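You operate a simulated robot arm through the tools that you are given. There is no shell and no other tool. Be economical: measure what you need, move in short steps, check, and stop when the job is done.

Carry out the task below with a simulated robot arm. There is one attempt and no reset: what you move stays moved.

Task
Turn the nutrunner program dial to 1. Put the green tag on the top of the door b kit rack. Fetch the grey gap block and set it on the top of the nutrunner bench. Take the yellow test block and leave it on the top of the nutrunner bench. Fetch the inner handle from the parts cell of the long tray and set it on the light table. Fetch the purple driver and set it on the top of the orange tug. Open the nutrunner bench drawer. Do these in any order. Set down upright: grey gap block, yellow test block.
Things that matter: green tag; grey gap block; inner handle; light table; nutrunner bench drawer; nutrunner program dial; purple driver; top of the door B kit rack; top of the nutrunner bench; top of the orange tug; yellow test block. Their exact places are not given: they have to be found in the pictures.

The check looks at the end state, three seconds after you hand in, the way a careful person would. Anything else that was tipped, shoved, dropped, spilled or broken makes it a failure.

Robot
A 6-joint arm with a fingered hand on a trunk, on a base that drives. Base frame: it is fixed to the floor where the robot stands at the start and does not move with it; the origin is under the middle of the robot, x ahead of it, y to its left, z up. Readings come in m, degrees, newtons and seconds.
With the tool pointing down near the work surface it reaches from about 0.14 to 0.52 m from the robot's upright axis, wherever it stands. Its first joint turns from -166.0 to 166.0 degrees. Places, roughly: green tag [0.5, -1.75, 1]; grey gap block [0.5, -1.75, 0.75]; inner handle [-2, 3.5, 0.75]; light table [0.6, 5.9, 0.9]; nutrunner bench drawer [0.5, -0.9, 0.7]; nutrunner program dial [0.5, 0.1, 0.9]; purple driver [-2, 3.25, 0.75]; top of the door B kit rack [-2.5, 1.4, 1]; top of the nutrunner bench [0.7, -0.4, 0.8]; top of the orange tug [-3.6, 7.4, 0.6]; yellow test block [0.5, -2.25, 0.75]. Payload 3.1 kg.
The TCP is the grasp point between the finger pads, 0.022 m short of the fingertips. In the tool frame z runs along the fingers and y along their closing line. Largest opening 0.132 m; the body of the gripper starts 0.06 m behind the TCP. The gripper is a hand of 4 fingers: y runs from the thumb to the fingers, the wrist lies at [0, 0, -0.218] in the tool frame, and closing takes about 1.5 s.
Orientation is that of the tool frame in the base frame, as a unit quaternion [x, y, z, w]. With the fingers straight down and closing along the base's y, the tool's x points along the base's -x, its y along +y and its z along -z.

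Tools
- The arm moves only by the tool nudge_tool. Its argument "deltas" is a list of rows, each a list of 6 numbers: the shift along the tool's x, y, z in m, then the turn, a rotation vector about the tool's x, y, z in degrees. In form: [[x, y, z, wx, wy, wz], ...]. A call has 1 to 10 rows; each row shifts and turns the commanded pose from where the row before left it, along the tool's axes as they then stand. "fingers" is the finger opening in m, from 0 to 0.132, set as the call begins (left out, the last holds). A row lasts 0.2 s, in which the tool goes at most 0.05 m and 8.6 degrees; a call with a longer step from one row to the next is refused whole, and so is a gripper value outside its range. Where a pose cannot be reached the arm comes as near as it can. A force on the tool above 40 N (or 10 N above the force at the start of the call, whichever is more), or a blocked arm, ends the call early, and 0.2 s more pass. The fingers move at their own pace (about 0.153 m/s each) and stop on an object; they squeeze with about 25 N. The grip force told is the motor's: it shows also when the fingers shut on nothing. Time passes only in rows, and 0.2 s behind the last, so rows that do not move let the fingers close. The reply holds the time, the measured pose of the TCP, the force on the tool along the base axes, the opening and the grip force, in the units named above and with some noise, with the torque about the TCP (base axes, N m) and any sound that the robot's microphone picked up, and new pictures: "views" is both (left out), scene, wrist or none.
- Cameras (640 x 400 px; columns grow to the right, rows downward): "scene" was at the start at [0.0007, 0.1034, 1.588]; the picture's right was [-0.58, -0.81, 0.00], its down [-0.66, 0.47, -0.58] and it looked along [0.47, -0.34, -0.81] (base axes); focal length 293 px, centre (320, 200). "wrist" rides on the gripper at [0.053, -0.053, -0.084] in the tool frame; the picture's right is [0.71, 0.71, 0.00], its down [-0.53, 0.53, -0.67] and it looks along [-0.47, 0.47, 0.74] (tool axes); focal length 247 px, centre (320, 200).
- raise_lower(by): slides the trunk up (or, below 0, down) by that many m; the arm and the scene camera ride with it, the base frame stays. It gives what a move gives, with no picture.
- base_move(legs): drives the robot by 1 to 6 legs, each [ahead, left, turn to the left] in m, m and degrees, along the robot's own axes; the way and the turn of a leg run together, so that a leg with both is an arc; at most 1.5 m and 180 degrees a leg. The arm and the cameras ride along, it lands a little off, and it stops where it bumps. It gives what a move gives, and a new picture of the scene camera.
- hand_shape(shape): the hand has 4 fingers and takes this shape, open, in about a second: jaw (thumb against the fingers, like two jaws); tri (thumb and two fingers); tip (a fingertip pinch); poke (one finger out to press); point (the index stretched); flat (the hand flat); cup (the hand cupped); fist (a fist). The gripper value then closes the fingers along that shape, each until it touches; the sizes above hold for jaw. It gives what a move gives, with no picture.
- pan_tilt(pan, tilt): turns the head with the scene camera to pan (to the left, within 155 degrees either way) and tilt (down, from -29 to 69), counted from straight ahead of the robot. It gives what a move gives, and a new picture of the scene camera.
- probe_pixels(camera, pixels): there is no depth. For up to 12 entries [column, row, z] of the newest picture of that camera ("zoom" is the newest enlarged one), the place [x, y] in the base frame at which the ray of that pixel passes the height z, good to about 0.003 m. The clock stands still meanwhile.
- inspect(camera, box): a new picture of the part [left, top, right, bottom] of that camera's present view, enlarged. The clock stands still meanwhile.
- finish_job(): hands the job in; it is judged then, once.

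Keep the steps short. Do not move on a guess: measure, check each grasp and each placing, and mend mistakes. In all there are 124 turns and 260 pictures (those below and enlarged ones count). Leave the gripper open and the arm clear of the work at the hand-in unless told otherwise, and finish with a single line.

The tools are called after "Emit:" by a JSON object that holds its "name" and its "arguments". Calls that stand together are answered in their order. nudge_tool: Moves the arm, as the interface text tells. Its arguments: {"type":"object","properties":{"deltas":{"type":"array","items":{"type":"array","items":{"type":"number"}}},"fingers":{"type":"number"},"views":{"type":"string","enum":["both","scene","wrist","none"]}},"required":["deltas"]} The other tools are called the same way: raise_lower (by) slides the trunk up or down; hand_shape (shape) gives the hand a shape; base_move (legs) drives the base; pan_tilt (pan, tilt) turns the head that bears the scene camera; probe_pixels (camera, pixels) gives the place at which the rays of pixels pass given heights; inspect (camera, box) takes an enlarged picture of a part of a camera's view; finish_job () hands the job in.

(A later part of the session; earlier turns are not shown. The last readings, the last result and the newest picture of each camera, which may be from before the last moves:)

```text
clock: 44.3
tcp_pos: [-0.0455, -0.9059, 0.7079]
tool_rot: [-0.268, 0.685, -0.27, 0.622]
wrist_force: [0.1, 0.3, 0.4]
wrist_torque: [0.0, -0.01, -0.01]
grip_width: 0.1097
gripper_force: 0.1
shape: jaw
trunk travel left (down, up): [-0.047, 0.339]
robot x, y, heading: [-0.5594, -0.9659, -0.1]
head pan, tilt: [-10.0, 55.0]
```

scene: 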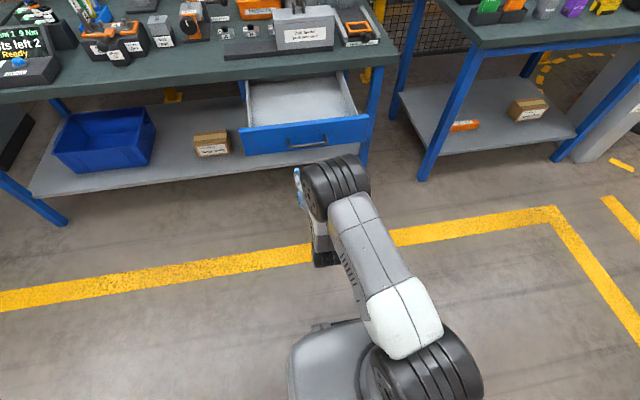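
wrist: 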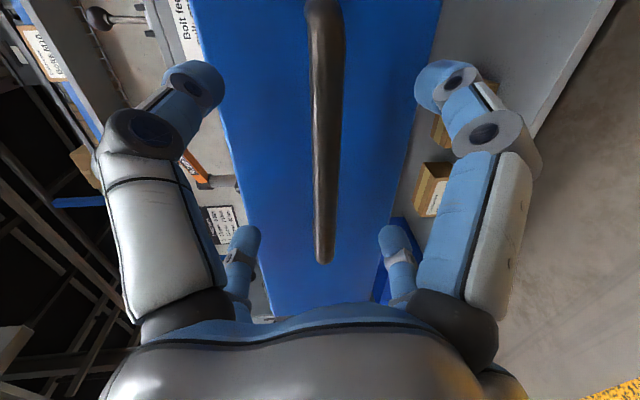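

Drawer is open. Raise the trunk and turn the tool back down (45° yaw), then look at the second bench.

Emit:
{"name": "raise_lower", "arguments": {"by": 0.228}}

Emit:
{"name": "nudge_tool", "arguments": {"deltas": [[0, 0, -0.02, -5.9, 5.97, -0.31], [0, 0, -0.02, -5.9, 5.97, -0.31], [0, 0, -0.02, -5.9, 5.97, -0.31], [0, 0, -0.02, -5.9, 5.97, -0.31], [0, 0, -0.02, -5.9, 5.97, -0.31], [0, 0, -0.02, -5.9, 5.97, -0.31], [0, 0, -0.02, -5.9, 5.97, -0.31], [0, 0, -0.02, -5.9, 5.97, -0.31], [0, 0, -0.02, -5.9, 5.97, -0.31], [0, 0, -0.02, -5.9, 5.97, -0.31]], "views": "none"}}

Emit:
{"name": "base_move", "arguments": {"legs": [[0, -0.85, 0]]}}

Emit:
{"name": "pan_tilt", "arguments": {"pan": 0, "tilt": 35}}

```text
clock: 46.7
tcp_pos: [-0.0448, -0.9072, 0.9361]
tool_rot: [-0.27, 0.685, -0.268, 0.622]
wrist_force: [-0.5, 0.3, 0.6]
wrist_torque: [-0.02, -0.01, 0.0]
grip_width: 0.1097
gripper_force: 0.1
shape: jaw
trunk travel left (down, up): [-0.275, 0.111]
robot x, y, heading: [-0.5605, -0.9675, -0.1]
head pan, tilt: [-10.0, 55.0]
```

```text
clock: 48.9
tcp_pos: [-0.1722, -0.909, 1.0488]
tool_rot: [-0.374, 0.926, -0.046, 0.031]
wrist_force: [0.7, 0.1, -0.3]
wrist_torque: [0.04, -0.02, 0.01]
grip_width: 0.1097
gripper_force: 0.1
shape: jaw
out of reach, approached as far as the arm can: row 7, 8
trunk travel left (down, up): [-0.275, 0.111]
robot x, y, heading: [-0.5594, -0.968, 0.2]
head pan, tilt: [-10.0, 55.0]
```

```text
clock: 53.4
tcp_pos: [-0.175, -1.7538, 1.0477]
tool_rot: [-0.369, 0.928, -0.047, 0.031]
wrist_force: [-0.3, 0.7, 0.4]
wrist_torque: [-0.02, 0.0, -0.01]
grip_width: 0.1099
gripper_force: 0.1
shape: jaw
trunk travel left (down, up): [-0.275, 0.111]
robot x, y, heading: [-0.5635, -1.8155, -0.4]
head pan, tilt: [-10.0, 55.0]
```

scene: 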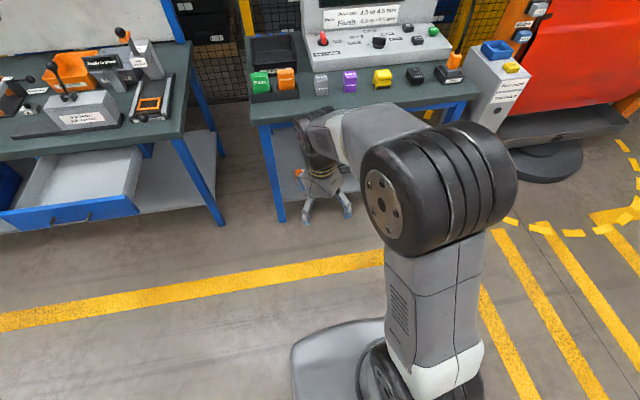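

```text
clock: 54.2
tcp_pos: [-0.1742, -1.7518, 1.0477]
tool_rot: [-0.37, 0.927, -0.048, 0.032]
wrist_force: [0.2, -0.4, -0.3]
wrist_torque: [0.0, -0.02, -0.02]
grip_width: 0.11
gripper_force: 0.0
shape: jaw
trunk travel left (down, up): [-0.275, 0.111]
robot x, y, heading: [-0.5664, -1.8059, -0.2]
head pan, tilt: [0.0, 35.0]
```

scene: 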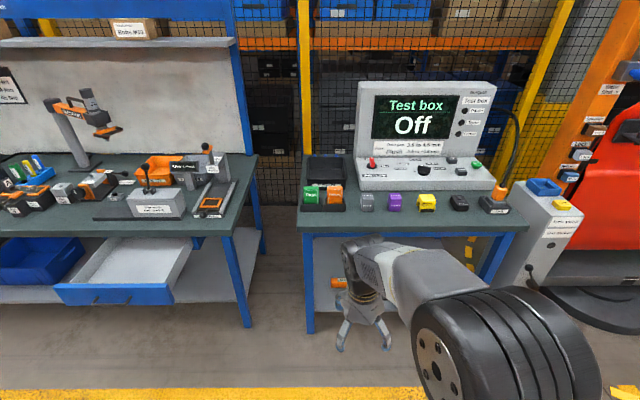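

The second bench shows green/orange tags, then grey, purple, yellow, black blocks. Zoom in.

Emit:
{"name": "inspect", "arguments": {"camera": "scene", "box": [290, 140, 450, 240]}}

Emit:
{"name": "probe_pixels", "arguments": {"camera": "scene", "pixels": [[312, 210, 0.8], [312, 193, 0.85], [367, 209, 0.8], [427, 208, 0.8], [396, 209, 0.8], [300, 230, 0.8], [525, 225, 0.8]]}}

```text
4.00 times, centred on (370, 190) of scene
```

zoom: 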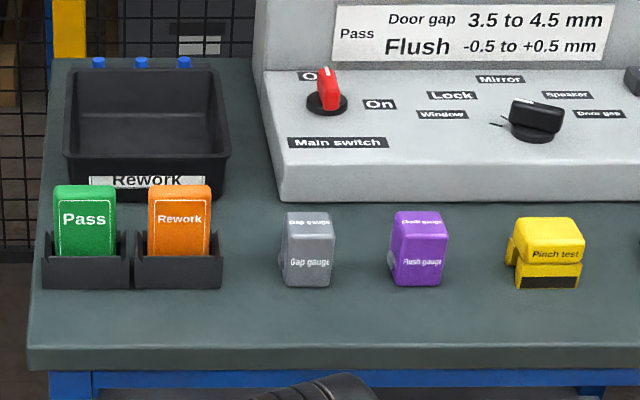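

```text
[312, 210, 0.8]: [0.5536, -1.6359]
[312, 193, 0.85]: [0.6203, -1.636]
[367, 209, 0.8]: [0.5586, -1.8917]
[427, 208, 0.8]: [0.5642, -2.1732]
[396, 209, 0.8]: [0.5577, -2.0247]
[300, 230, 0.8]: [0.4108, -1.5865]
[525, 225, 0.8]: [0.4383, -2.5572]
```

Next: drive in front of the yellow "Pinch test" block.

Emit:
{"name": "base_move", "arguments": {"legs": [[0, -0.36, 0], [0.58, 0, 0]]}}

Emit:
{"name": "pan_tilt", "arguments": {"pan": 15, "tilt": 60}}

Emit:
{"name": "nudge_tool", "arguments": {"deltas": [[0, 0, 0, 0, 0, 0]], "views": "wrist"}}

```text
clock: 59.5
tcp_pos: [0.4064, -2.09, 1.0477]
tool_rot: [-0.389, 0.919, -0.046, 0.033]
wrist_force: [0.6, -0.2, -0.5]
wrist_torque: [0.01, 0.0, 0.01]
grip_width: 0.1098
gripper_force: 0.0
shape: jaw
trunk travel left (down, up): [-0.275, 0.111]
robot x, y, heading: [0.0182, -2.1616, 1.8]
head pan, tilt: [0.0, 35.0]
```

scene: 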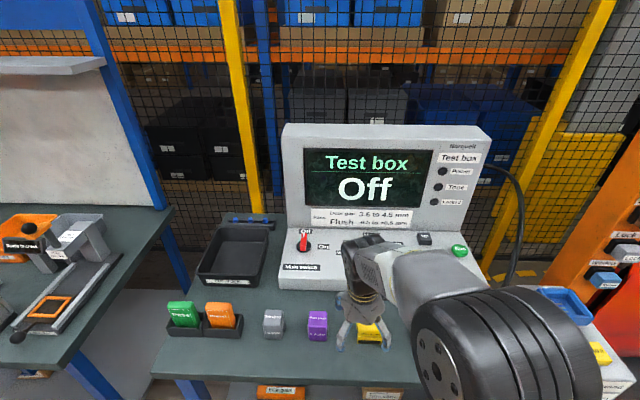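

```text
clock: 60.3
tcp_pos: [0.4046, -2.0904, 1.0481]
tool_rot: [-0.389, 0.919, -0.047, 0.033]
wrist_force: [0.4, 1.7, -0.2]
wrist_torque: [0.01, 0.02, -0.03]
grip_width: 0.1096
gripper_force: 0.1
shape: jaw
trunk travel left (down, up): [-0.275, 0.111]
robot x, y, heading: [0.0217, -2.1656, 2.0]
head pan, tilt: [15.0, 60.0]
```

scene: 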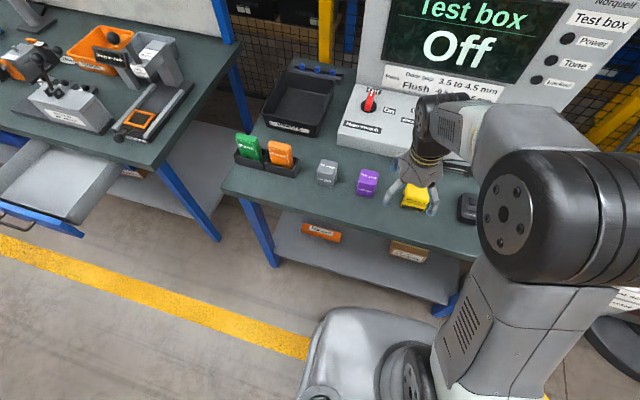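

```text
clock: 60.7
tcp_pos: [0.4061, -2.0912, 1.0468]
tool_rot: [-0.389, 0.919, -0.046, 0.032]
wrist_force: [-1.2, 0.3, 0.3]
wrist_torque: [-0.01, 0.02, 0.01]
grip_width: 0.1098
gripper_force: 0.0
shape: jaw
trunk travel left (down, up): [-0.275, 0.111]
robot x, y, heading: [0.0219, -2.1586, 2.0]
head pan, tilt: [15.0, 60.0]
```

wrist: 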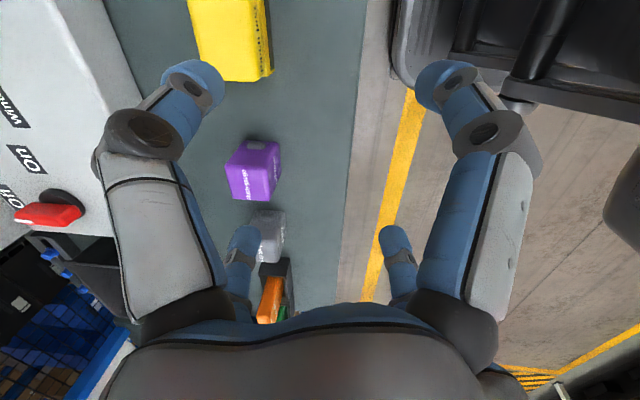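

Level the hand and move it toward the yellow block; first triangulate the bench height from the corner (222,187) and purple/grey bases.

Emit:
{"name": "probe_pixels", "arguments": {"camera": "scene", "pixels": [[222, 188, 0.8], [222, 188, 0.75], [222, 188, 0.85], [368, 194, 0.8], [368, 194, 0.75], [415, 205, 0.8], [327, 184, 0.8]]}}

Emit:
{"name": "nudge_tool", "arguments": {"deltas": [[0.03, -0.03, 0, -3.2, 0.7, 0], [0.03, -0.03, 0, -3.1, 0.7, 0]], "fingers": 0.132}}

```text
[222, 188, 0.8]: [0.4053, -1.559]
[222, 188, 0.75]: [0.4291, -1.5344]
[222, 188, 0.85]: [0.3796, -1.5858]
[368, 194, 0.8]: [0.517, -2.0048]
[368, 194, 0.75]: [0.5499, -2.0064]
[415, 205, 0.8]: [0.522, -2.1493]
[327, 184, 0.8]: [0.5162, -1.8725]
```

```text
clock: 61.3
tcp_pos: [0.4061, -2.1773, 1.0511]
tool_rot: [-0.39, 0.921, 0.0, -0.001]
wrist_force: [0.7, 0.1, -0.3]
wrist_torque: [-0.03, -0.03, 0.0]
grip_width: 0.1321
gripper_force: 0.1
shape: jaw
trunk travel left (down, up): [-0.275, 0.111]
robot x, y, heading: [0.019, -2.1617, 1.8]
head pan, tilt: [15.0, 60.0]
```

scene: 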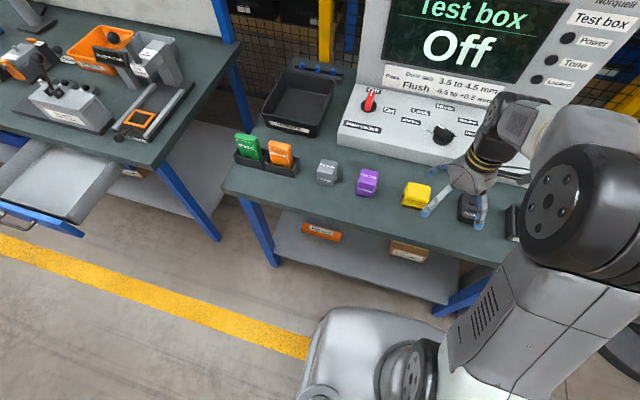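
wrist: 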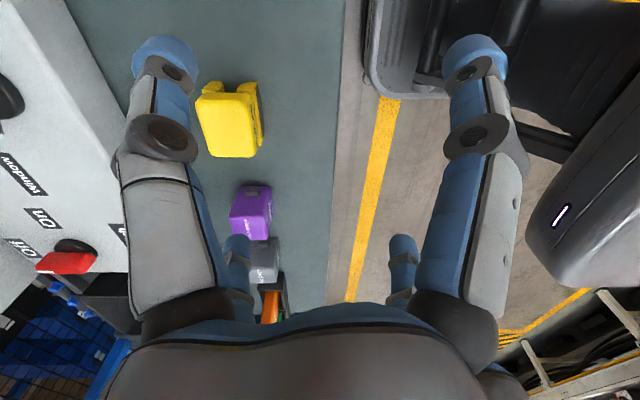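

Emit:
{"name": "inspect", "arguments": {"camera": "scene", "box": [376, 160, 456, 210]}}

Emit:
{"name": "inspect", "arguments": {"camera": "wrist", "box": [150, 60, 310, 160]}}

Emit:
{"name": "probe_pixels", "arguments": {"camera": "wrist", "pixels": [[228, 125, 0.86], [228, 125, 0.84], [228, 125, 0.82], [208, 97, 0.84], [204, 150, 0.84], [253, 155, 0.84], [248, 95, 0.84]]}}

Emit:
{"name": "probe_pixels", "arguments": {"camera": "scene", "pixels": [[418, 188, 0.86], [418, 188, 0.84], [418, 188, 0.82]]}}

```text
8.00 times, centred on (416, 185) of scene
```

zoom: 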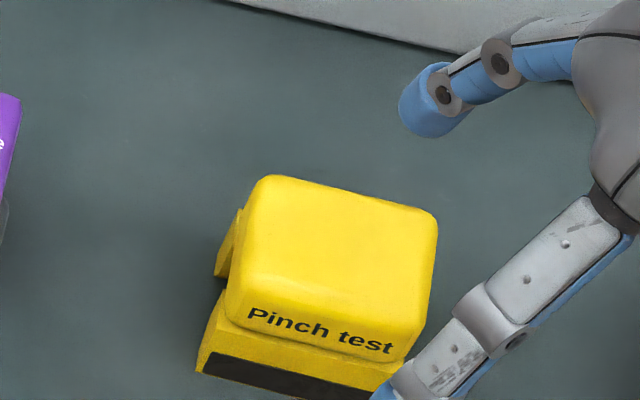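

```text
4.00 times, centred on (230, 110) of wrist
```

zoom: 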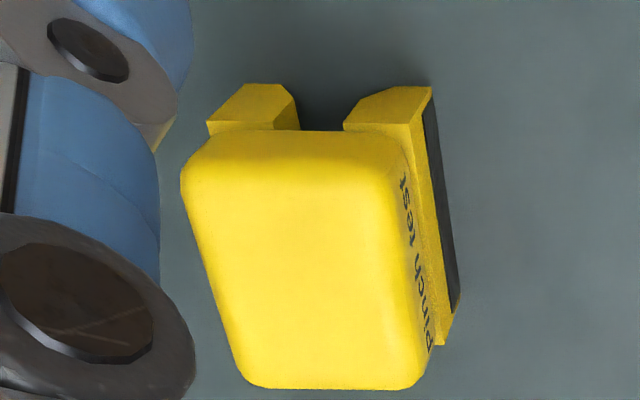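

```text
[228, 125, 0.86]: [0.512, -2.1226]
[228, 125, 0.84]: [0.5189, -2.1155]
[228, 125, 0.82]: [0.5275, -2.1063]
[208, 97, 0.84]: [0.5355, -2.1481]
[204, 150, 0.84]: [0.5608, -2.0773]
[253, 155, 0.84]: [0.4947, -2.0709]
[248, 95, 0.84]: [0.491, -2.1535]
```

```text
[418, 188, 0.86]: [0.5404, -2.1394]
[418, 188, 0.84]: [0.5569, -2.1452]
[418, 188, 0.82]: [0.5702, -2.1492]
```

Emit:
{"name": "probe_pixels", "arguments": {"camera": "scene", "pixels": [[417.9, 191.5, 0.9], [417.9, 191.5, 0.88], [417.9, 191.5, 0.86], [417.9, 191.5, 0.84]]}}

Emit:
{"name": "probe_pixels", "arguments": {"camera": "wrist", "pixels": [[226.5, 126, 0.9], [226.5, 126, 0.88], [226.5, 126, 0.86], [226.5, 126, 0.84]]}}

```text
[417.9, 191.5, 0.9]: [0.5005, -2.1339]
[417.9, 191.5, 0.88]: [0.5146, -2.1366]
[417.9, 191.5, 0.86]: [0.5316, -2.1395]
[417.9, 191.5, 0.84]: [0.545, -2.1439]
```

```text
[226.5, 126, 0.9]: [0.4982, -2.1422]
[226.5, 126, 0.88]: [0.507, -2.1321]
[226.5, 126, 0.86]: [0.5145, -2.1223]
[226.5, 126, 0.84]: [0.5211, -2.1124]
```

Emit:
{"name": "probe_pixels", "arguments": {"camera": "zoom", "pixels": [[185, 175, 0.88], [398, 150, 0.88], [428, 350, 0.88], [240, 380, 0.88], [440, 340, 0.81], [455, 300, 0.8], [210, 130, 0.84], [430, 90, 0.84], [290, 85, 0.84], [350, 100, 0.84]]}}

```text
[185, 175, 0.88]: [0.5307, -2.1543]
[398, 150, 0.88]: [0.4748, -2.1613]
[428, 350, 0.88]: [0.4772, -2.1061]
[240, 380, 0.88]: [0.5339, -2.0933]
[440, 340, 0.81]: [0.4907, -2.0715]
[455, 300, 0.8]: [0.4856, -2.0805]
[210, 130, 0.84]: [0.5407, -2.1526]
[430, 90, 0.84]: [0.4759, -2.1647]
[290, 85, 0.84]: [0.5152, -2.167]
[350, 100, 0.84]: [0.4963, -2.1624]
```

Yellow block: top centre ≈(0.505,-2.132,0.885), about 0.057×0.06. Rotate the hand back to square and move above it.

Emit:
{"name": "nudge_tool", "arguments": {"deltas": [[0, 0, 0, 0, 0, 7.65], [0, 0, 0, 0, 0, 7.65], [0, 0, 0, 0, 0, 7.65], [0, 0, 0, 0, 0, 7.65], [0, 0, 0, 0, 0, 7.65], [0, 0, 0, 0, 0, 7.65], [-0.04, 0.015, 0, 0, 0, 0], [-0.03, 0.015, 0.02, 0, 0, 0], [-0.029, 0.014, 0.03, 0, 0, 0], [0, 0, 0.03, 0, 0, 0]], "fingers": 0.105}}

```text
clock: 63.5
tcp_pos: [0.5069, -2.1285, 0.9701]
tool_rot: [0.001, 1.0, 0.0, -0.001]
wrist_force: [0.1, -0.4, -0.1]
wrist_torque: [0.02, 0.03, -0.01]
grip_width: 0.105
gripper_force: 0.1
shape: jaw
trunk travel left (down, up): [-0.275, 0.111]
robot x, y, heading: [0.0216, -2.1646, 1.8]
head pan, tilt: [15.0, 60.0]
```

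scene: 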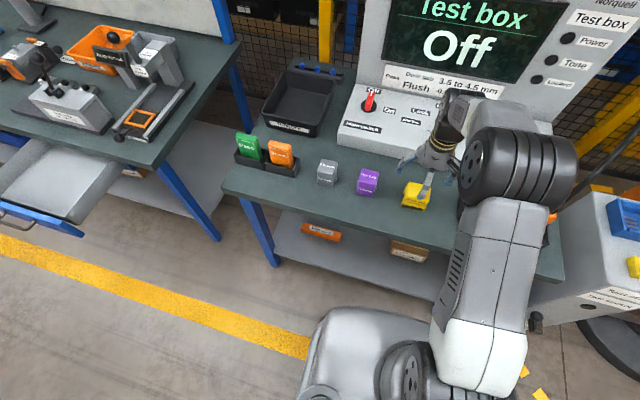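
wrist: 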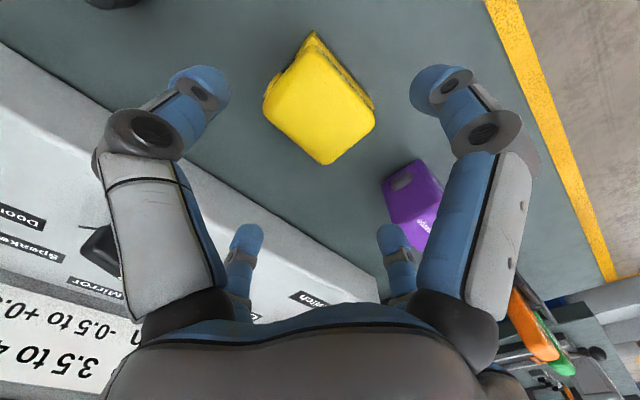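

Emit:
{"name": "probe_pixels", "arguments": {"camera": "wrist", "pixels": [[320, 108, 0.885], [320, 165, 0.88], [318, 48, 0.88], [263, 105, 0.88], [375, 125, 0.88], [200, 160, 0.83], [265, 215, 0.83]]}}

Emit:
{"name": "inspect", "arguments": {"camera": "wrist", "box": [200, 0, 440, 150]}}

```text
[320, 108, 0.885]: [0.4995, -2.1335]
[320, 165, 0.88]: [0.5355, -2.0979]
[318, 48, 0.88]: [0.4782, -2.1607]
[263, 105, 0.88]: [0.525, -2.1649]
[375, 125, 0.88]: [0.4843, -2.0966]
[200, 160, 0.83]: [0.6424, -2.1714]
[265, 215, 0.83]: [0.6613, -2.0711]
```

```text
2.67 times, centred on (320, 75) of wrist
```

zoom: 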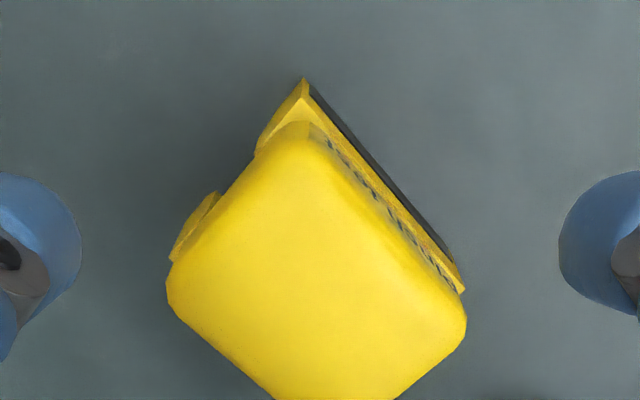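

Block centred within 4 mm. Descend to TCP z≈0.866 and close.

Emit:
{"name": "nudge_tool", "arguments": {"deltas": [[0.003, -0.002, 0.04, 0, 0, 0], [0, 0, 0.04, 0, 0, 0], [0, 0, 0.023, 0, 0, 0], [0, 0, 0, 0, 0, 0]], "views": "wrist"}}

Emit:
{"name": "nudge_tool", "arguments": {"deltas": [[0, 0, 0, 0, 0, 0], [0, 0, 0, 0, 0, 0], [0, 0, 0, 0, 0, 0], [0, 0, 0, 0, 0, 0], [0, 0, 0, 0, 0, 0], [0, 0, 0, 0, 0, 0]], "fingers": 0.02}}

```text
clock: 64.5
tcp_pos: [0.5046, -2.1331, 0.8687]
tool_rot: [0.0, 1.0, -0.002, 0.0]
wrist_force: [0.6, -0.7, 0.2]
wrist_torque: [-0.01, -0.01, -0.04]
grip_width: 0.1054
gripper_force: 0.0
shape: jaw
trunk travel left (down, up): [-0.275, 0.111]
robot x, y, heading: [0.0195, -2.1634, 1.9]
head pan, tilt: [15.0, 60.0]
```

wrist: 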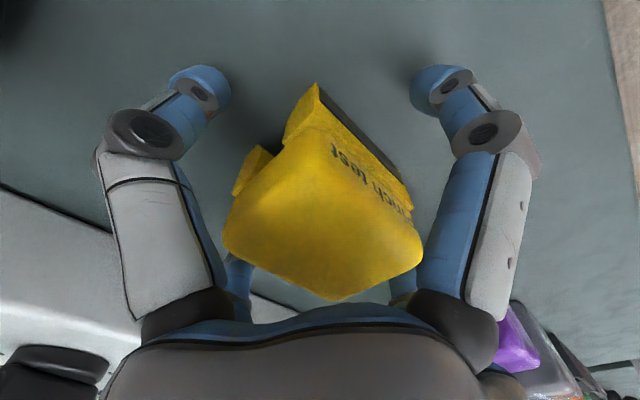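

```text
clock: 65.9
tcp_pos: [0.5038, -2.1345, 0.869]
tool_rot: [0.0, 1.0, -0.001, -0.001]
wrist_force: [0.4, -0.8, 0.3]
wrist_torque: [-0.02, 0.04, 0.0]
grip_width: 0.0434
gripper_force: 25.4
shape: jaw
trunk travel left (down, up): [-0.275, 0.111]
robot x, y, heading: [0.0198, -2.1616, 2.3]
head pan, tilt: [15.0, 60.0]
```

scene: 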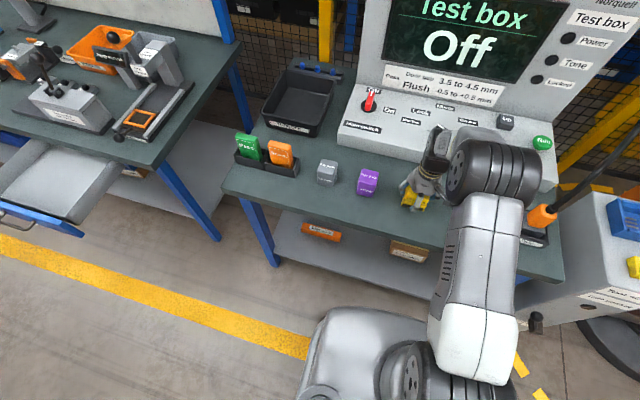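
wrist: 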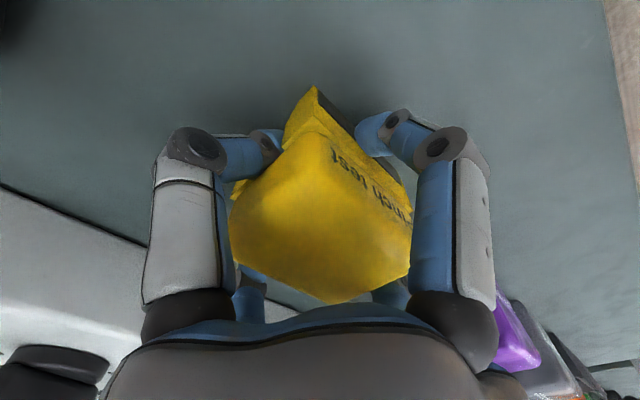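

Gripped. Lift 0.17 m and check.

Emit:
{"name": "nudge_tool", "arguments": {"deltas": [[0, 0, -0.02, 0, 0, 0], [0, 0, -0.04, 0, 0, 0], [0, 0, -0.04, 0, 0, 0], [0, 0, -0.04, 0, 0, 0], [0, 0, -0.03, 0, 0, 0]]}}

```text
clock: 67.1
tcp_pos: [0.5026, -2.1337, 1.0355]
tool_rot: [0.0, 1.0, -0.001, -0.001]
wrist_force: [1.1, 0.1, -2.9]
wrist_torque: [0.0, -0.01, -0.02]
grip_width: 0.0435
gripper_force: 25.2
shape: jaw
trunk travel left (down, up): [-0.275, 0.111]
robot x, y, heading: [0.0223, -2.1635, 2.0]
head pan, tilt: [15.0, 60.0]
```

scene: 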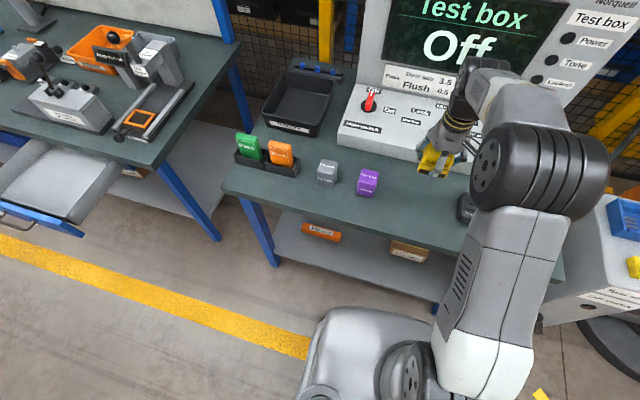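
wrist: 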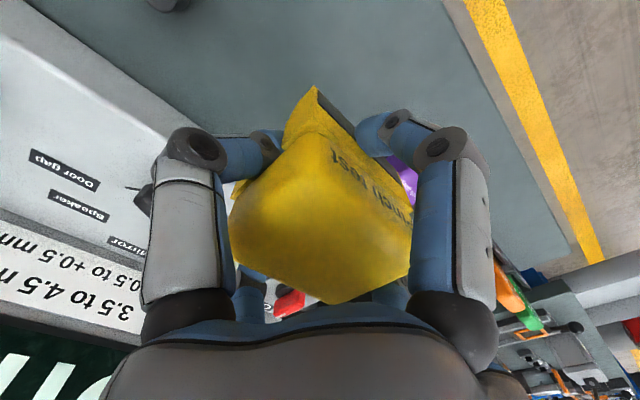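

Lifted. Drive back, left, toward the nutrunner bench around y≈-0.4.

Emit:
{"name": "base_move", "arguments": {"legs": [[-0.55, 0, -2], [0, 0.9, 0], [0, 0.87, 0]]}}

Emit:
{"name": "pan_tilt", "arguments": {"pan": 5, "tilt": 40}}

```text
clock: 79.0
tcp_pos: [-0.0645, -0.3611, 1.0364]
tool_rot: [0.019, 1.0, -0.001, 0.0]
wrist_force: [1.0, -0.1, -2.8]
wrist_torque: [-0.02, 0.0, -0.01]
grip_width: 0.0436
gripper_force: 24.8
shape: jaw
trunk travel left (down, up): [-0.275, 0.111]
robot x, y, heading: [-0.5465, -0.3748, -0.1]
head pan, tilt: [15.0, 60.0]
```

scene: 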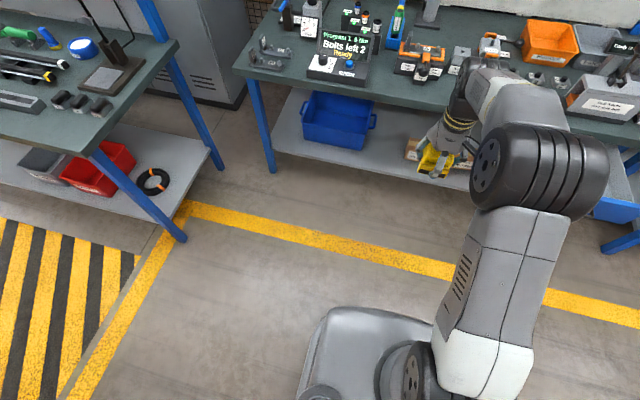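

```text
clock: 79.9
tcp_pos: [-0.0637, -0.3614, 1.0361]
tool_rot: [0.019, 1.0, -0.001, 0.0]
wrist_force: [-0.5, 0.2, -2.7]
wrist_torque: [0.0, 0.04, 0.01]
grip_width: 0.0435
gripper_force: 24.9
shape: jaw
trunk travel left (down, up): [-0.275, 0.111]
robot x, y, heading: [-0.544, -0.3756, -0.5]
head pan, tilt: [5.0, 40.0]
```

scene: 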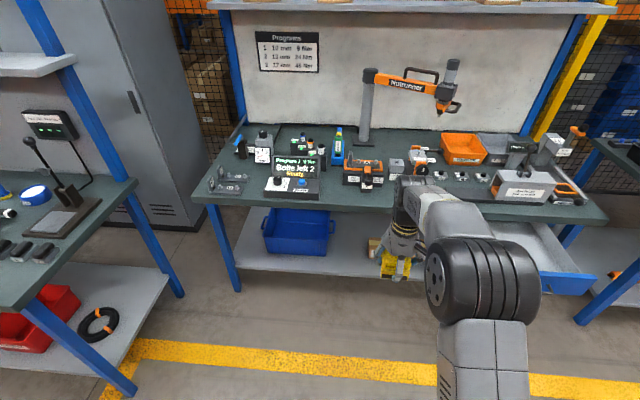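

Emit:
{"name": "inspect", "arguments": {"camera": "scene", "box": [320, 130, 520, 215]}}

Emit:
{"name": "probe_pixels", "arguments": {"camera": "scene", "pixels": [[362, 186, 0.8], [435, 181, 0.8], [440, 190, 0.8], [460, 190, 0.8], [390, 205, 0.8], [330, 199, 0.8], [345, 185, 0.8], [493, 200, 0.8]]}}

```text
3.20 times, centred on (420, 172) of scene
```

zoom: 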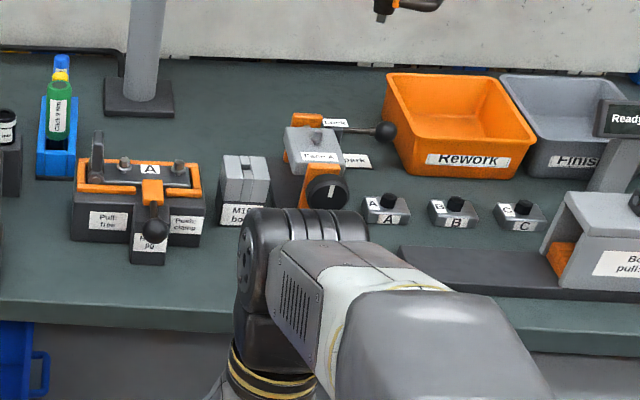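

```text
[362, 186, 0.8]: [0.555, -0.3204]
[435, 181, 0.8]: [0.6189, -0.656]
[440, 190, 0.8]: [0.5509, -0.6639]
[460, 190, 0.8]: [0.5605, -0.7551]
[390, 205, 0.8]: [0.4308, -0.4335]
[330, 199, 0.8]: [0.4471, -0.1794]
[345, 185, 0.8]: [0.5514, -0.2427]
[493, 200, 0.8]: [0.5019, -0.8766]
```

Free front strip around x 0.42–0.57, y −0.38…−0.68. Drive forward 0.54 and check.

Emit:
{"name": "base_move", "arguments": {"legs": [[0.54, 0, 0]]}}

Emit:
{"name": "pan_tilt", "arguments": {"pan": 25, "tilt": 58}}

Emit:
{"name": "nudge_tool", "arguments": {"deltas": [[0, -0.04, 0, 0, 0, 0], [0, -0.04, 0, 0, 0, 0], [0, 0, 0, 0, 0, 0]]}}

```text
clock: 83.0
tcp_pos: [0.4745, -0.3629, 1.0355]
tool_rot: [0.019, 1.0, -0.001, -0.001]
wrist_force: [-0.6, 0.2, -3.0]
wrist_torque: [0.01, -0.01, 0.01]
grip_width: 0.0437
gripper_force: 24.7
shape: jaw
trunk travel left (down, up): [-0.275, 0.111]
robot x, y, heading: [-0.0067, -0.3751, -0.3]
head pan, tilt: [5.0, 40.0]
```

scene: 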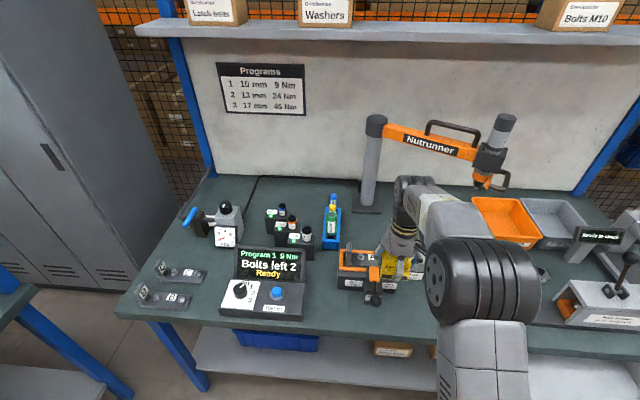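

```text
clock: 83.8
tcp_pos: [0.474, -0.3641, 1.0366]
tool_rot: [0.019, 1.0, -0.001, -0.001]
wrist_force: [0.2, 0.6, -2.5]
wrist_torque: [0.0, 0.0, 0.0]
grip_width: 0.0437
gripper_force: 24.9
shape: jaw
trunk travel left (down, up): [-0.275, 0.111]
robot x, y, heading: [-0.0094, -0.3775, 0.0]
head pan, tilt: [25.0, 58.0]
```

scene: 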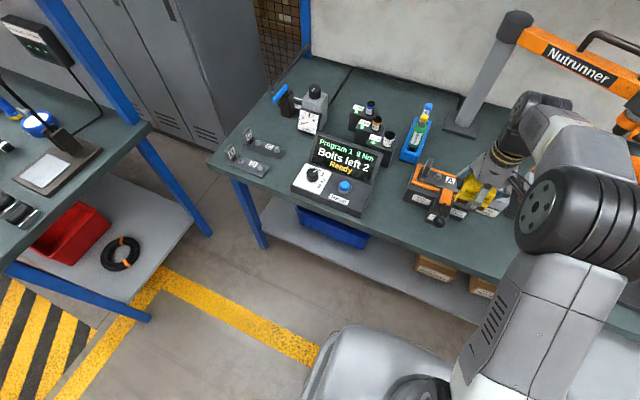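

```text
clock: 84.6
tcp_pos: [0.4721, -0.4425, 1.0349]
tool_rot: [0.02, 1.0, 0.0, -0.001]
wrist_force: [0.5, 0.0, -3.5]
wrist_torque: [-0.01, 0.0, 0.03]
grip_width: 0.0435
gripper_force: 24.5
shape: jaw
trunk travel left (down, up): [-0.275, 0.111]
robot x, y, heading: [-0.0095, -0.3724, -0.1]
head pan, tilt: [25.0, 58.0]
```

scene: 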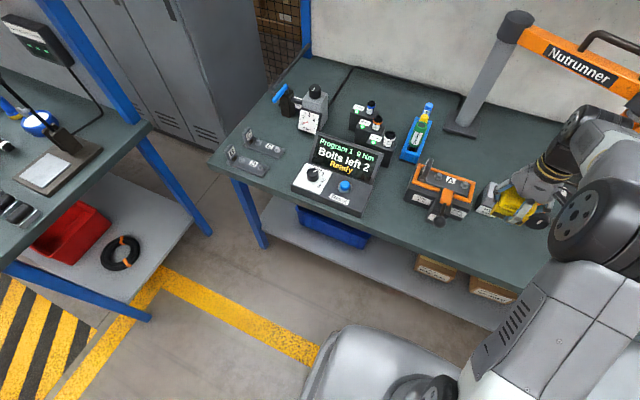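
wrist: 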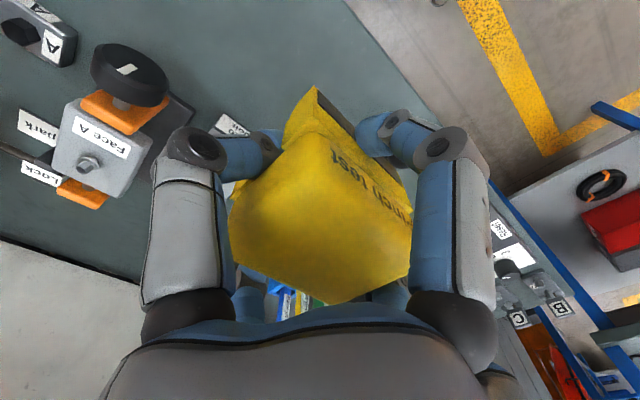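

Descending at (0.475,-0.45): clear of the MIC block and clamp. Going down to just above contact.

Emit:
{"name": "nudge_tool", "arguments": {"deltas": [[0, -0.008, 0.045, 0, 0, 0], [0, 0, 0.045, 0, 0, 0], [0, 0, 0.04, 0, 0, 0], [0, 0, 0.02, 0, 0, 0], [0, 0, 0, 0, 0, 0]], "views": "both"}}

```text
clock: 85.8
tcp_pos: [0.4671, -0.449, 0.8855]
tool_rot: [0.019, 1.0, 0.0, 0.0]
wrist_force: [-0.7, 0.6, -2.5]
wrist_torque: [0.0, 0.0, 0.03]
grip_width: 0.0437
gripper_force: 25.3
shape: jaw
trunk travel left (down, up): [-0.275, 0.111]
robot x, y, heading: [-0.0085, -0.3743, -0.3]
head pan, tilt: [25.0, 58.0]
```

scene: 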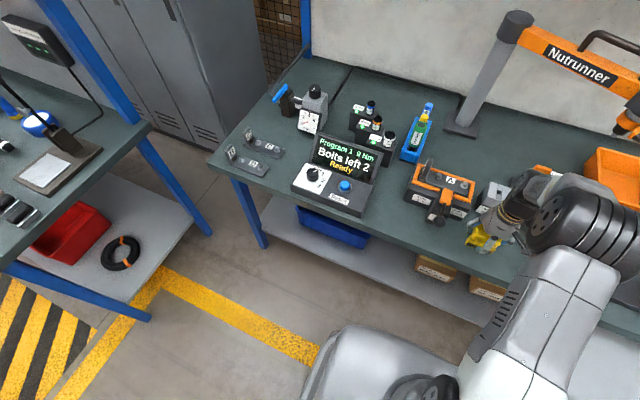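
wrist: 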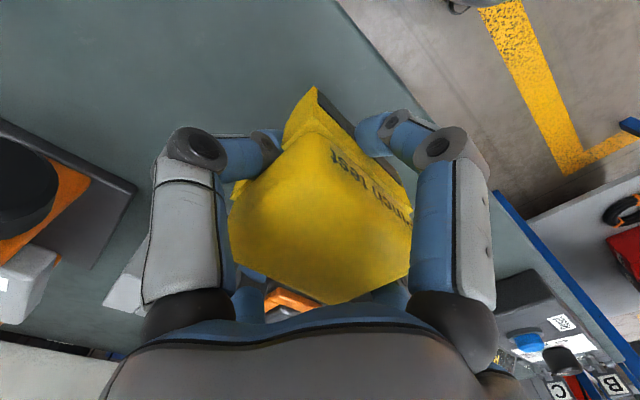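

Fine descent with force check.

Emit:
{"name": "nudge_tool", "arguments": {"deltas": [[0, 0, 0.008, 0, 0, 0], [0, 0, 0.005, 0, 0, 0], [0, 0, 0.003, 0, 0, 0], [0, 0, 0.002, 0, 0, 0], [0, 0, 0, 0, 0, 0]], "views": "scene"}}

```text
clock: 87.0
tcp_pos: [0.4689, -0.4511, 0.8678]
tool_rot: [0.019, 1.0, -0.001, -0.001]
wrist_force: [0.1, 0.7, -3.1]
wrist_torque: [-0.01, -0.03, 0.04]
grip_width: 0.0433
gripper_force: 25.4
shape: jaw
trunk travel left (down, up): [-0.275, 0.111]
robot x, y, heading: [-0.0092, -0.3727, -0.5]
head pan, tilt: [25.0, 58.0]
```

scene: 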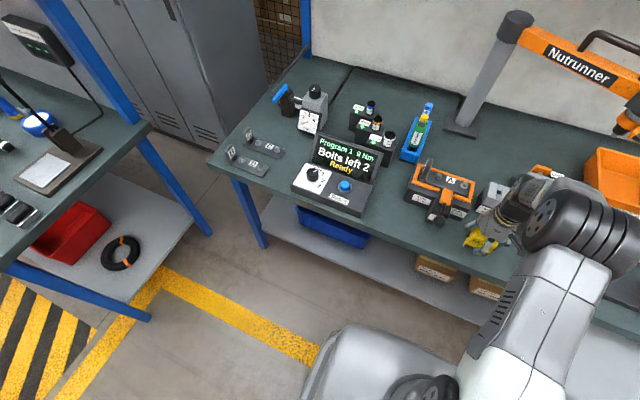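

No contact yet (weight still −3 N). Continue in 2 mm steps.

Emit:
{"name": "nudge_tool", "arguments": {"deltas": [[0, 0, 0.002, 0, 0, 0], [0, 0, 0.002, 0, 0, 0], [0, 0, 0, 0, 0, 0]], "views": "none"}}

Emit:
{"name": "nudge_tool", "arguments": {"deltas": [[0, 0, 0.002, 0, 0, 0], [0, 0, 0.002, 0, 0, 0], [0, 0, 0, 0, 0, 0]], "views": "none"}}

Emit:
{"name": "inspect", "arguments": {"camera": "scene", "box": [440, 190, 540, 270]}}

```text
clock: 87.8
tcp_pos: [0.4709, -0.4513, 0.8653]
tool_rot: [0.019, 1.0, 0.0, 0.0]
wrist_force: [0.8, 0.6, -2.5]
wrist_torque: [-0.01, -0.04, 0.01]
grip_width: 0.0435
gripper_force: 24.8
shape: jaw
trunk travel left (down, up): [-0.275, 0.111]
robot x, y, heading: [-0.0087, -0.3726, -0.3]
head pan, tilt: [25.0, 58.0]
```

```text
clock: 88.6
tcp_pos: [0.4706, -0.4508, 0.8598]
tool_rot: [0.019, 1.0, -0.001, 0.0]
wrist_force: [0.0, 0.4, -3.3]
wrist_torque: [-0.03, -0.03, -0.01]
grip_width: 0.0439
gripper_force: 24.7
shape: jaw
trunk travel left (down, up): [-0.275, 0.111]
robot x, y, heading: [-0.0068, -0.3715, -0.1]
head pan, tilt: [25.0, 58.0]
```

```text
5.00 times, centred on (490, 230) of scene
```

zoom: 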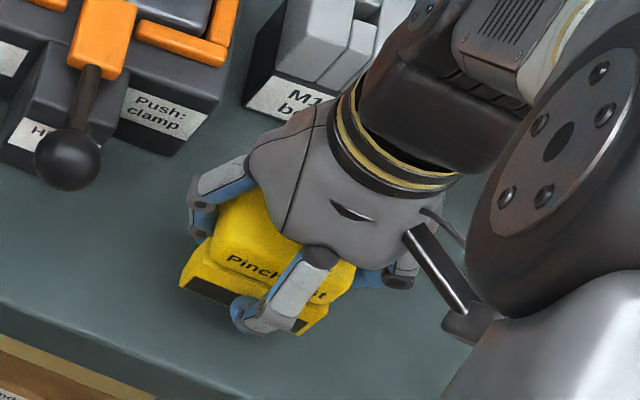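

Emit:
{"name": "nudge_tool", "arguments": {"deltas": [[0, 0, 0.002, 0, 0, 0], [0, 0, 0.002, 0, 0, 0], [0, 0, 0.002, 0, 0, 0], [0, 0, 0, 0, 0, 0]], "views": "none"}}

Emit:
{"name": "nudge_tool", "arguments": {"deltas": [[0, 0, 0.002, 0, 0, 0], [0, 0, 0.002, 0, 0, 0], [0, 0, 0.002, 0, 0, 0], [0, 0, 0, 0, 0, 0]], "views": "none"}}

Emit:
{"name": "inspect", "arguments": {"camera": "scene", "box": [440, 190, 540, 270]}}

```text
clock: 89.6
tcp_pos: [0.4711, -0.4498, 0.8527]
tool_rot: [0.019, 1.0, -0.001, 0.0]
wrist_force: [0.0, -0.9, -2.5]
wrist_torque: [0.01, -0.01, 0.0]
grip_width: 0.0436
gripper_force: 24.7
shape: jaw
trunk travel left (down, up): [-0.275, 0.111]
robot x, y, heading: [-0.0075, -0.374, -0.5]
head pan, tilt: [25.0, 58.0]
```

```text
clock: 90.6
tcp_pos: [0.4718, -0.4502, 0.8491]
tool_rot: [0.019, 1.0, -0.001, -0.001]
wrist_force: [1.1, 0.0, -3.0]
wrist_torque: [-0.01, -0.01, 0.01]
grip_width: 0.0436
gripper_force: 24.9
shape: jaw
trunk travel left (down, up): [-0.275, 0.111]
robot x, y, heading: [-0.0055, -0.3729, -0.2]
head pan, tilt: [25.0, 58.0]
```

```text
5.00 times, centred on (490, 230) of scene
```

zoom: 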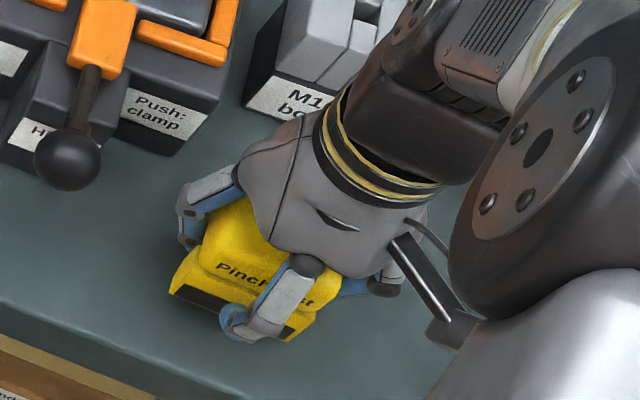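

Emit:
{"name": "nudge_tool", "arguments": {"deltas": [[0, 0, 0.002, 0, 0, 0], [0, 0, 0.002, 0, 0, 0], [0, 0, 0.002, 0, 0, 0], [0, 0, 0, 0, 0, 0]], "views": "none"}}

Emit:
{"name": "nudge_tool", "arguments": {"deltas": [[0, 0, 0.002, 0, 0, 0], [0, 0, 0.002, 0, 0, 0], [0, 0, 0, 0, 0, 0]], "views": "none"}}

Emit:
{"name": "nudge_tool", "arguments": {"deltas": [[0, 0, 0.002, 0, 0, 0], [0, 0, 0.002, 0, 0, 0], [0, 0, 0, 0, 0, 0]], "views": "wrist"}}

Emit:
{"name": "inspect", "arguments": {"camera": "scene", "box": [440, 190, 540, 270]}}

```text
clock: 91.6
tcp_pos: [0.4718, -0.4517, 0.8416]
tool_rot: [0.02, 1.0, -0.001, 0.0]
wrist_force: [-0.6, -0.8, -3.4]
wrist_torque: [-0.05, 0.01, -0.01]
grip_width: 0.0436
gripper_force: 25.1
shape: jaw
trunk travel left (down, up): [-0.275, 0.111]
robot x, y, heading: [-0.0107, -0.3737, 0.1]
head pan, tilt: [25.0, 58.0]
```

```text
clock: 92.4
tcp_pos: [0.4717, -0.4525, 0.8371]
tool_rot: [0.019, 1.0, -0.002, 0.0]
wrist_force: [0.4, 0.1, -3.2]
wrist_torque: [0.02, 0.02, -0.01]
grip_width: 0.0434
gripper_force: 25.4
shape: jaw
trunk travel left (down, up): [-0.275, 0.111]
robot x, y, heading: [-0.008, -0.3759, 0.0]
head pan, tilt: [25.0, 58.0]
```

```text
clock: 93.2
tcp_pos: [0.4703, -0.4518, 0.8337]
tool_rot: [0.019, 1.0, -0.001, 0.0]
wrist_force: [0.1, 0.0, -2.2]
wrist_torque: [-0.01, -0.03, 0.0]
grip_width: 0.0435
gripper_force: 25.7
shape: jaw
trunk travel left (down, up): [-0.275, 0.111]
robot x, y, heading: [-0.0083, -0.3739, -0.2]
head pan, tilt: [25.0, 58.0]
```

wrist: 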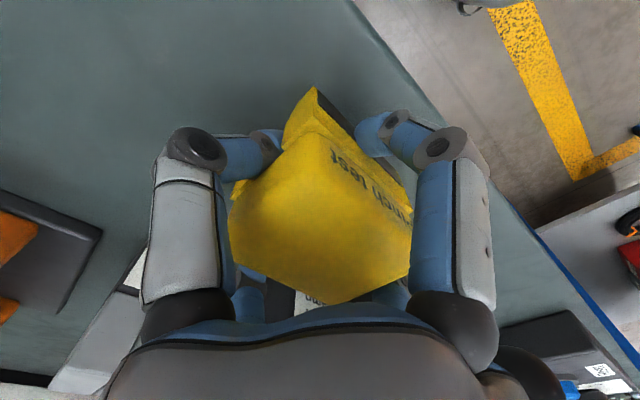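

```text
5.00 times, centred on (490, 230) of scene
```

zoom: 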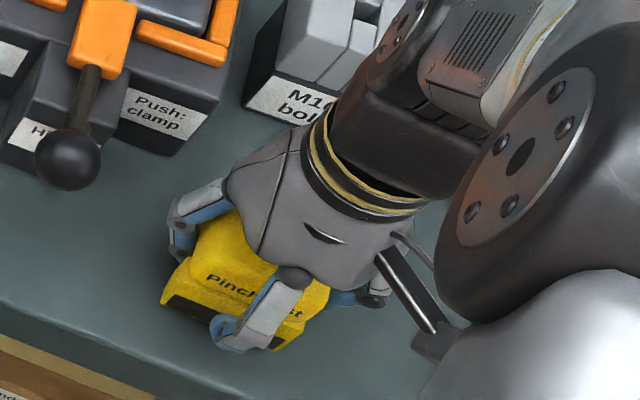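

Emit:
{"name": "nudge_tool", "arguments": {"deltas": [[0, 0, 0.002, 0, 0, 0], [0, 0, 0.002, 0, 0, 0], [0, 0, 0, 0, 0, 0]], "views": "none"}}

Emit:
{"name": "nudge_tool", "arguments": {"deltas": [[0, 0, 0.002, 0, 0, 0], [0, 0, 0.002, 0, 0, 0], [0, 0, 0, 0, 0, 0]], "views": "none"}}

Emit:
{"name": "nudge_tool", "arguments": {"deltas": [[0, 0, 0.002, 0, 0, 0], [0, 0, 0.002, 0, 0, 0], [0, 0, 0, 0, 0, 0]], "views": "none"}}

Emit:
{"name": "nudge_tool", "arguments": {"deltas": [[0, 0, 0.002, 0, 0, 0], [0, 0, 0.002, 0, 0, 0], [0, 0, 0, 0, 0, 0]], "views": "none"}}

Emit:
{"name": "inspect", "arguments": {"camera": "scene", "box": [440, 190, 540, 270]}}

```text
clock: 94.0
tcp_pos: [0.4708, -0.4502, 0.8308]
tool_rot: [0.02, 1.0, -0.001, 0.0]
wrist_force: [-0.8, 0.0, -3.3]
wrist_torque: [0.03, 0.01, 0.02]
grip_width: 0.0434
gripper_force: 25.0
shape: jaw
trunk travel left (down, up): [-0.275, 0.111]
robot x, y, heading: [-0.0085, -0.3704, 0.2]
head pan, tilt: [25.0, 58.0]
```

```text
clock: 94.8
tcp_pos: [0.4704, -0.4511, 0.8281]
tool_rot: [0.019, 1.0, -0.001, 0.002]
wrist_force: [-0.5, 1.1, 8.2]
wrist_torque: [0.17, 0.1, 0.0]
grip_width: 0.0438
gripper_force: 24.8
shape: jaw
trunk travel left (down, up): [-0.275, 0.111]
robot x, y, heading: [-0.0118, -0.3751, -0.1]
head pan, tilt: [25.0, 58.0]
```

```text
clock: 95.6
tcp_pos: [0.4707, -0.4515, 0.8251]
tool_rot: [0.019, 1.0, -0.002, 0.003]
wrist_force: [1.2, 1.6, 30.0]
wrist_torque: [0.18, 0.07, 0.0]
grip_width: 0.0445
gripper_force: 24.9
shape: jaw
trunk travel left (down, up): [-0.275, 0.111]
robot x, y, heading: [-0.0088, -0.3709, -0.0]
head pan, tilt: [25.0, 58.0]
```

```text
clock: 96.2
tcp_pos: [0.4702, -0.4512, 0.8223]
tool_rot: [0.019, 1.0, -0.003, 0.004]
wrist_force: [-7.3, 3.7, 20.2]
wrist_torque: [0.17, 0.11, 0.06]
grip_width: 0.0444
gripper_force: 25.4
shape: jaw
trunk travel left (down, up): [-0.275, 0.111]
robot x, y, heading: [-0.0061, -0.3719, -0.2]
head pan, tilt: [25.0, 58.0]
stopped in row 3: the force on the tool passed its limit at 41 N (the readings are from after the stop); the commanded pose is now the measured one
```

```text
5.00 times, centred on (490, 230) of scene
```

zoom: 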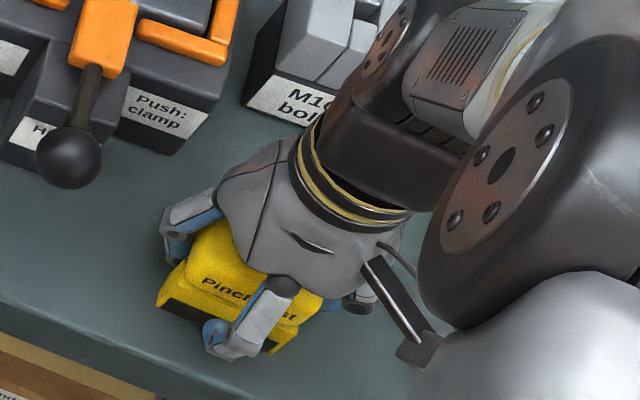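

On the bench. Ease up 3 mm, open, and lift.

Emit:
{"name": "nudge_tool", "arguments": {"deltas": [[0, 0, -0.004, 0, 0, 0], [0, 0, 0, 0, 0, 0]], "views": "none"}}

Emit:
{"name": "nudge_tool", "arguments": {"deltas": [[0, 0, 0, 0, 0, 0], [0, 0, 0, 0, 0, 0], [0, 0, 0, 0, 0, 0], [0, 0, -0.03, 0, 0, 0], [0, 0, -0.045, 0, 0, 0], [0, 0, -0.045, 0, 0, 0], [0, 0, -0.045, 0, 0, 0], [0, 0, -0.045, 0, 0, 0]], "fingers": 0.105}}

```text
clock: 96.8
tcp_pos: [0.4717, -0.4506, 0.8244]
tool_rot: [0.019, 1.0, -0.001, 0.003]
wrist_force: [-1.2, -0.4, -0.4]
wrist_torque: [0.08, -0.03, 0.05]
grip_width: 0.0441
gripper_force: 25.6
shape: jaw
trunk travel left (down, up): [-0.275, 0.111]
robot x, y, heading: [-0.0084, -0.3731, -0.3]
head pan, tilt: [25.0, 58.0]
```

```text
clock: 98.6
tcp_pos: [0.4689, -0.4499, 1.0322]
tool_rot: [0.019, 1.0, -0.001, 0.002]
wrist_force: [0.4, 0.1, -0.5]
wrist_torque: [-0.01, 0.0, 0.0]
grip_width: 0.1043
gripper_force: 0.0
shape: jaw
trunk travel left (down, up): [-0.275, 0.111]
robot x, y, heading: [-0.005, -0.3749, -0.2]
head pan, tilt: [25.0, 58.0]
```

scene: 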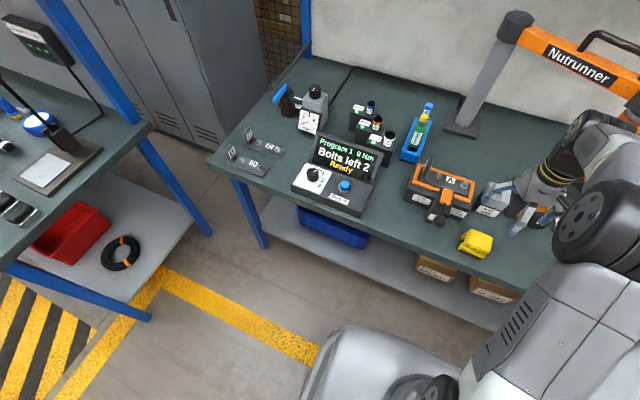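
wrist: 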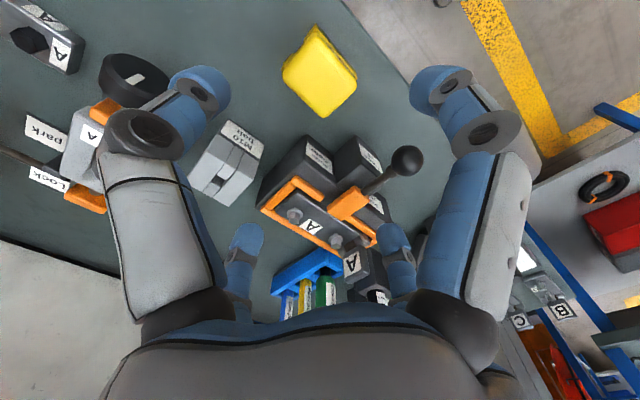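

Yellow stands upright. Return for the grey block.

Emit:
{"name": "base_move", "arguments": {"legs": [[-0.54, 0, 0], [0, -0.75, 0], [0, -0.7, 0], [0.55, 0, 0]]}}

Emit:
{"name": "nudge_tool", "arguments": {"deltas": [[0, 0, 0, 0, 0, 0]], "views": "both"}}

```text
clock: 111.7
tcp_pos: [0.5168, -1.9007, 1.0306]
tool_rot: [0.008, 1.0, 0.0, 0.003]
wrist_force: [0.2, -0.3, -0.8]
wrist_torque: [-0.01, 0.02, 0.03]
grip_width: 0.1049
gripper_force: 0.1
shape: jaw
trunk travel left (down, up): [-0.275, 0.111]
robot x, y, heading: [0.0375, -1.8346, 1.4]
head pan, tilt: [25.0, 58.0]
```

scene: 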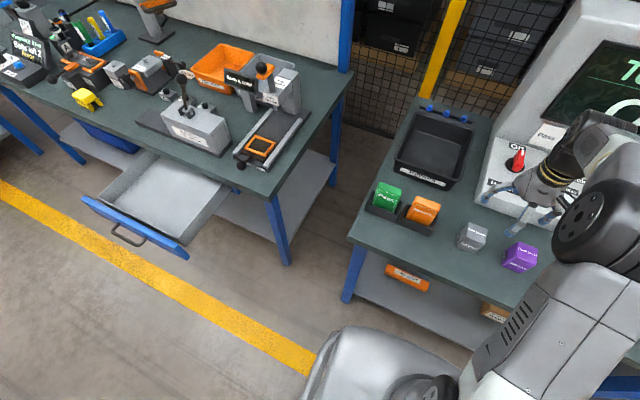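

```text
clock: 112.1
tcp_pos: [0.5168, -1.9008, 1.0322]
tool_rot: [0.008, 1.0, -0.003, 0.002]
wrist_force: [0.5, -0.6, -0.3]
wrist_torque: [0.03, 0.01, -0.03]
grip_width: 0.1049
gripper_force: 0.1
shape: jaw
trunk travel left (down, up): [-0.275, 0.111]
robot x, y, heading: [0.0354, -1.835, 1.2]
head pan, tilt: [25.0, 58.0]
```

scene: 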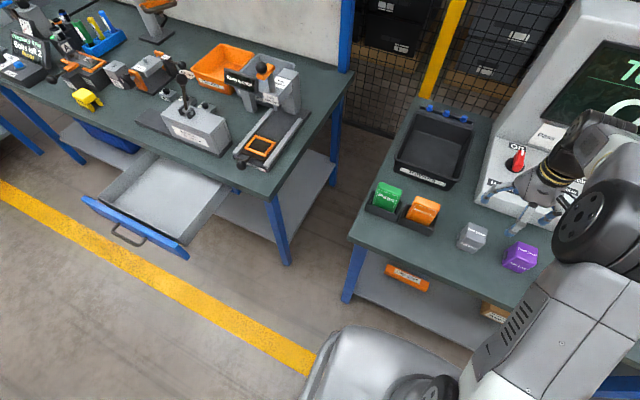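
wrist: 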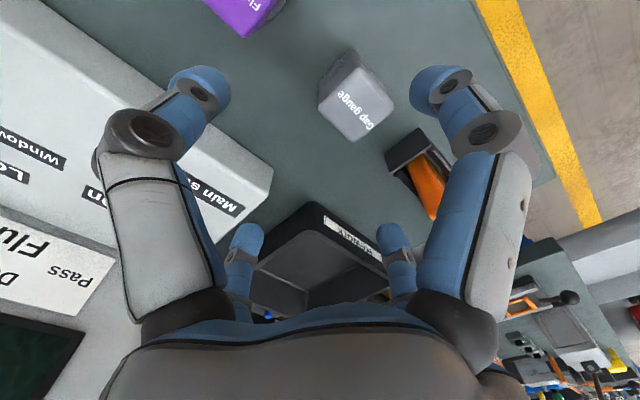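

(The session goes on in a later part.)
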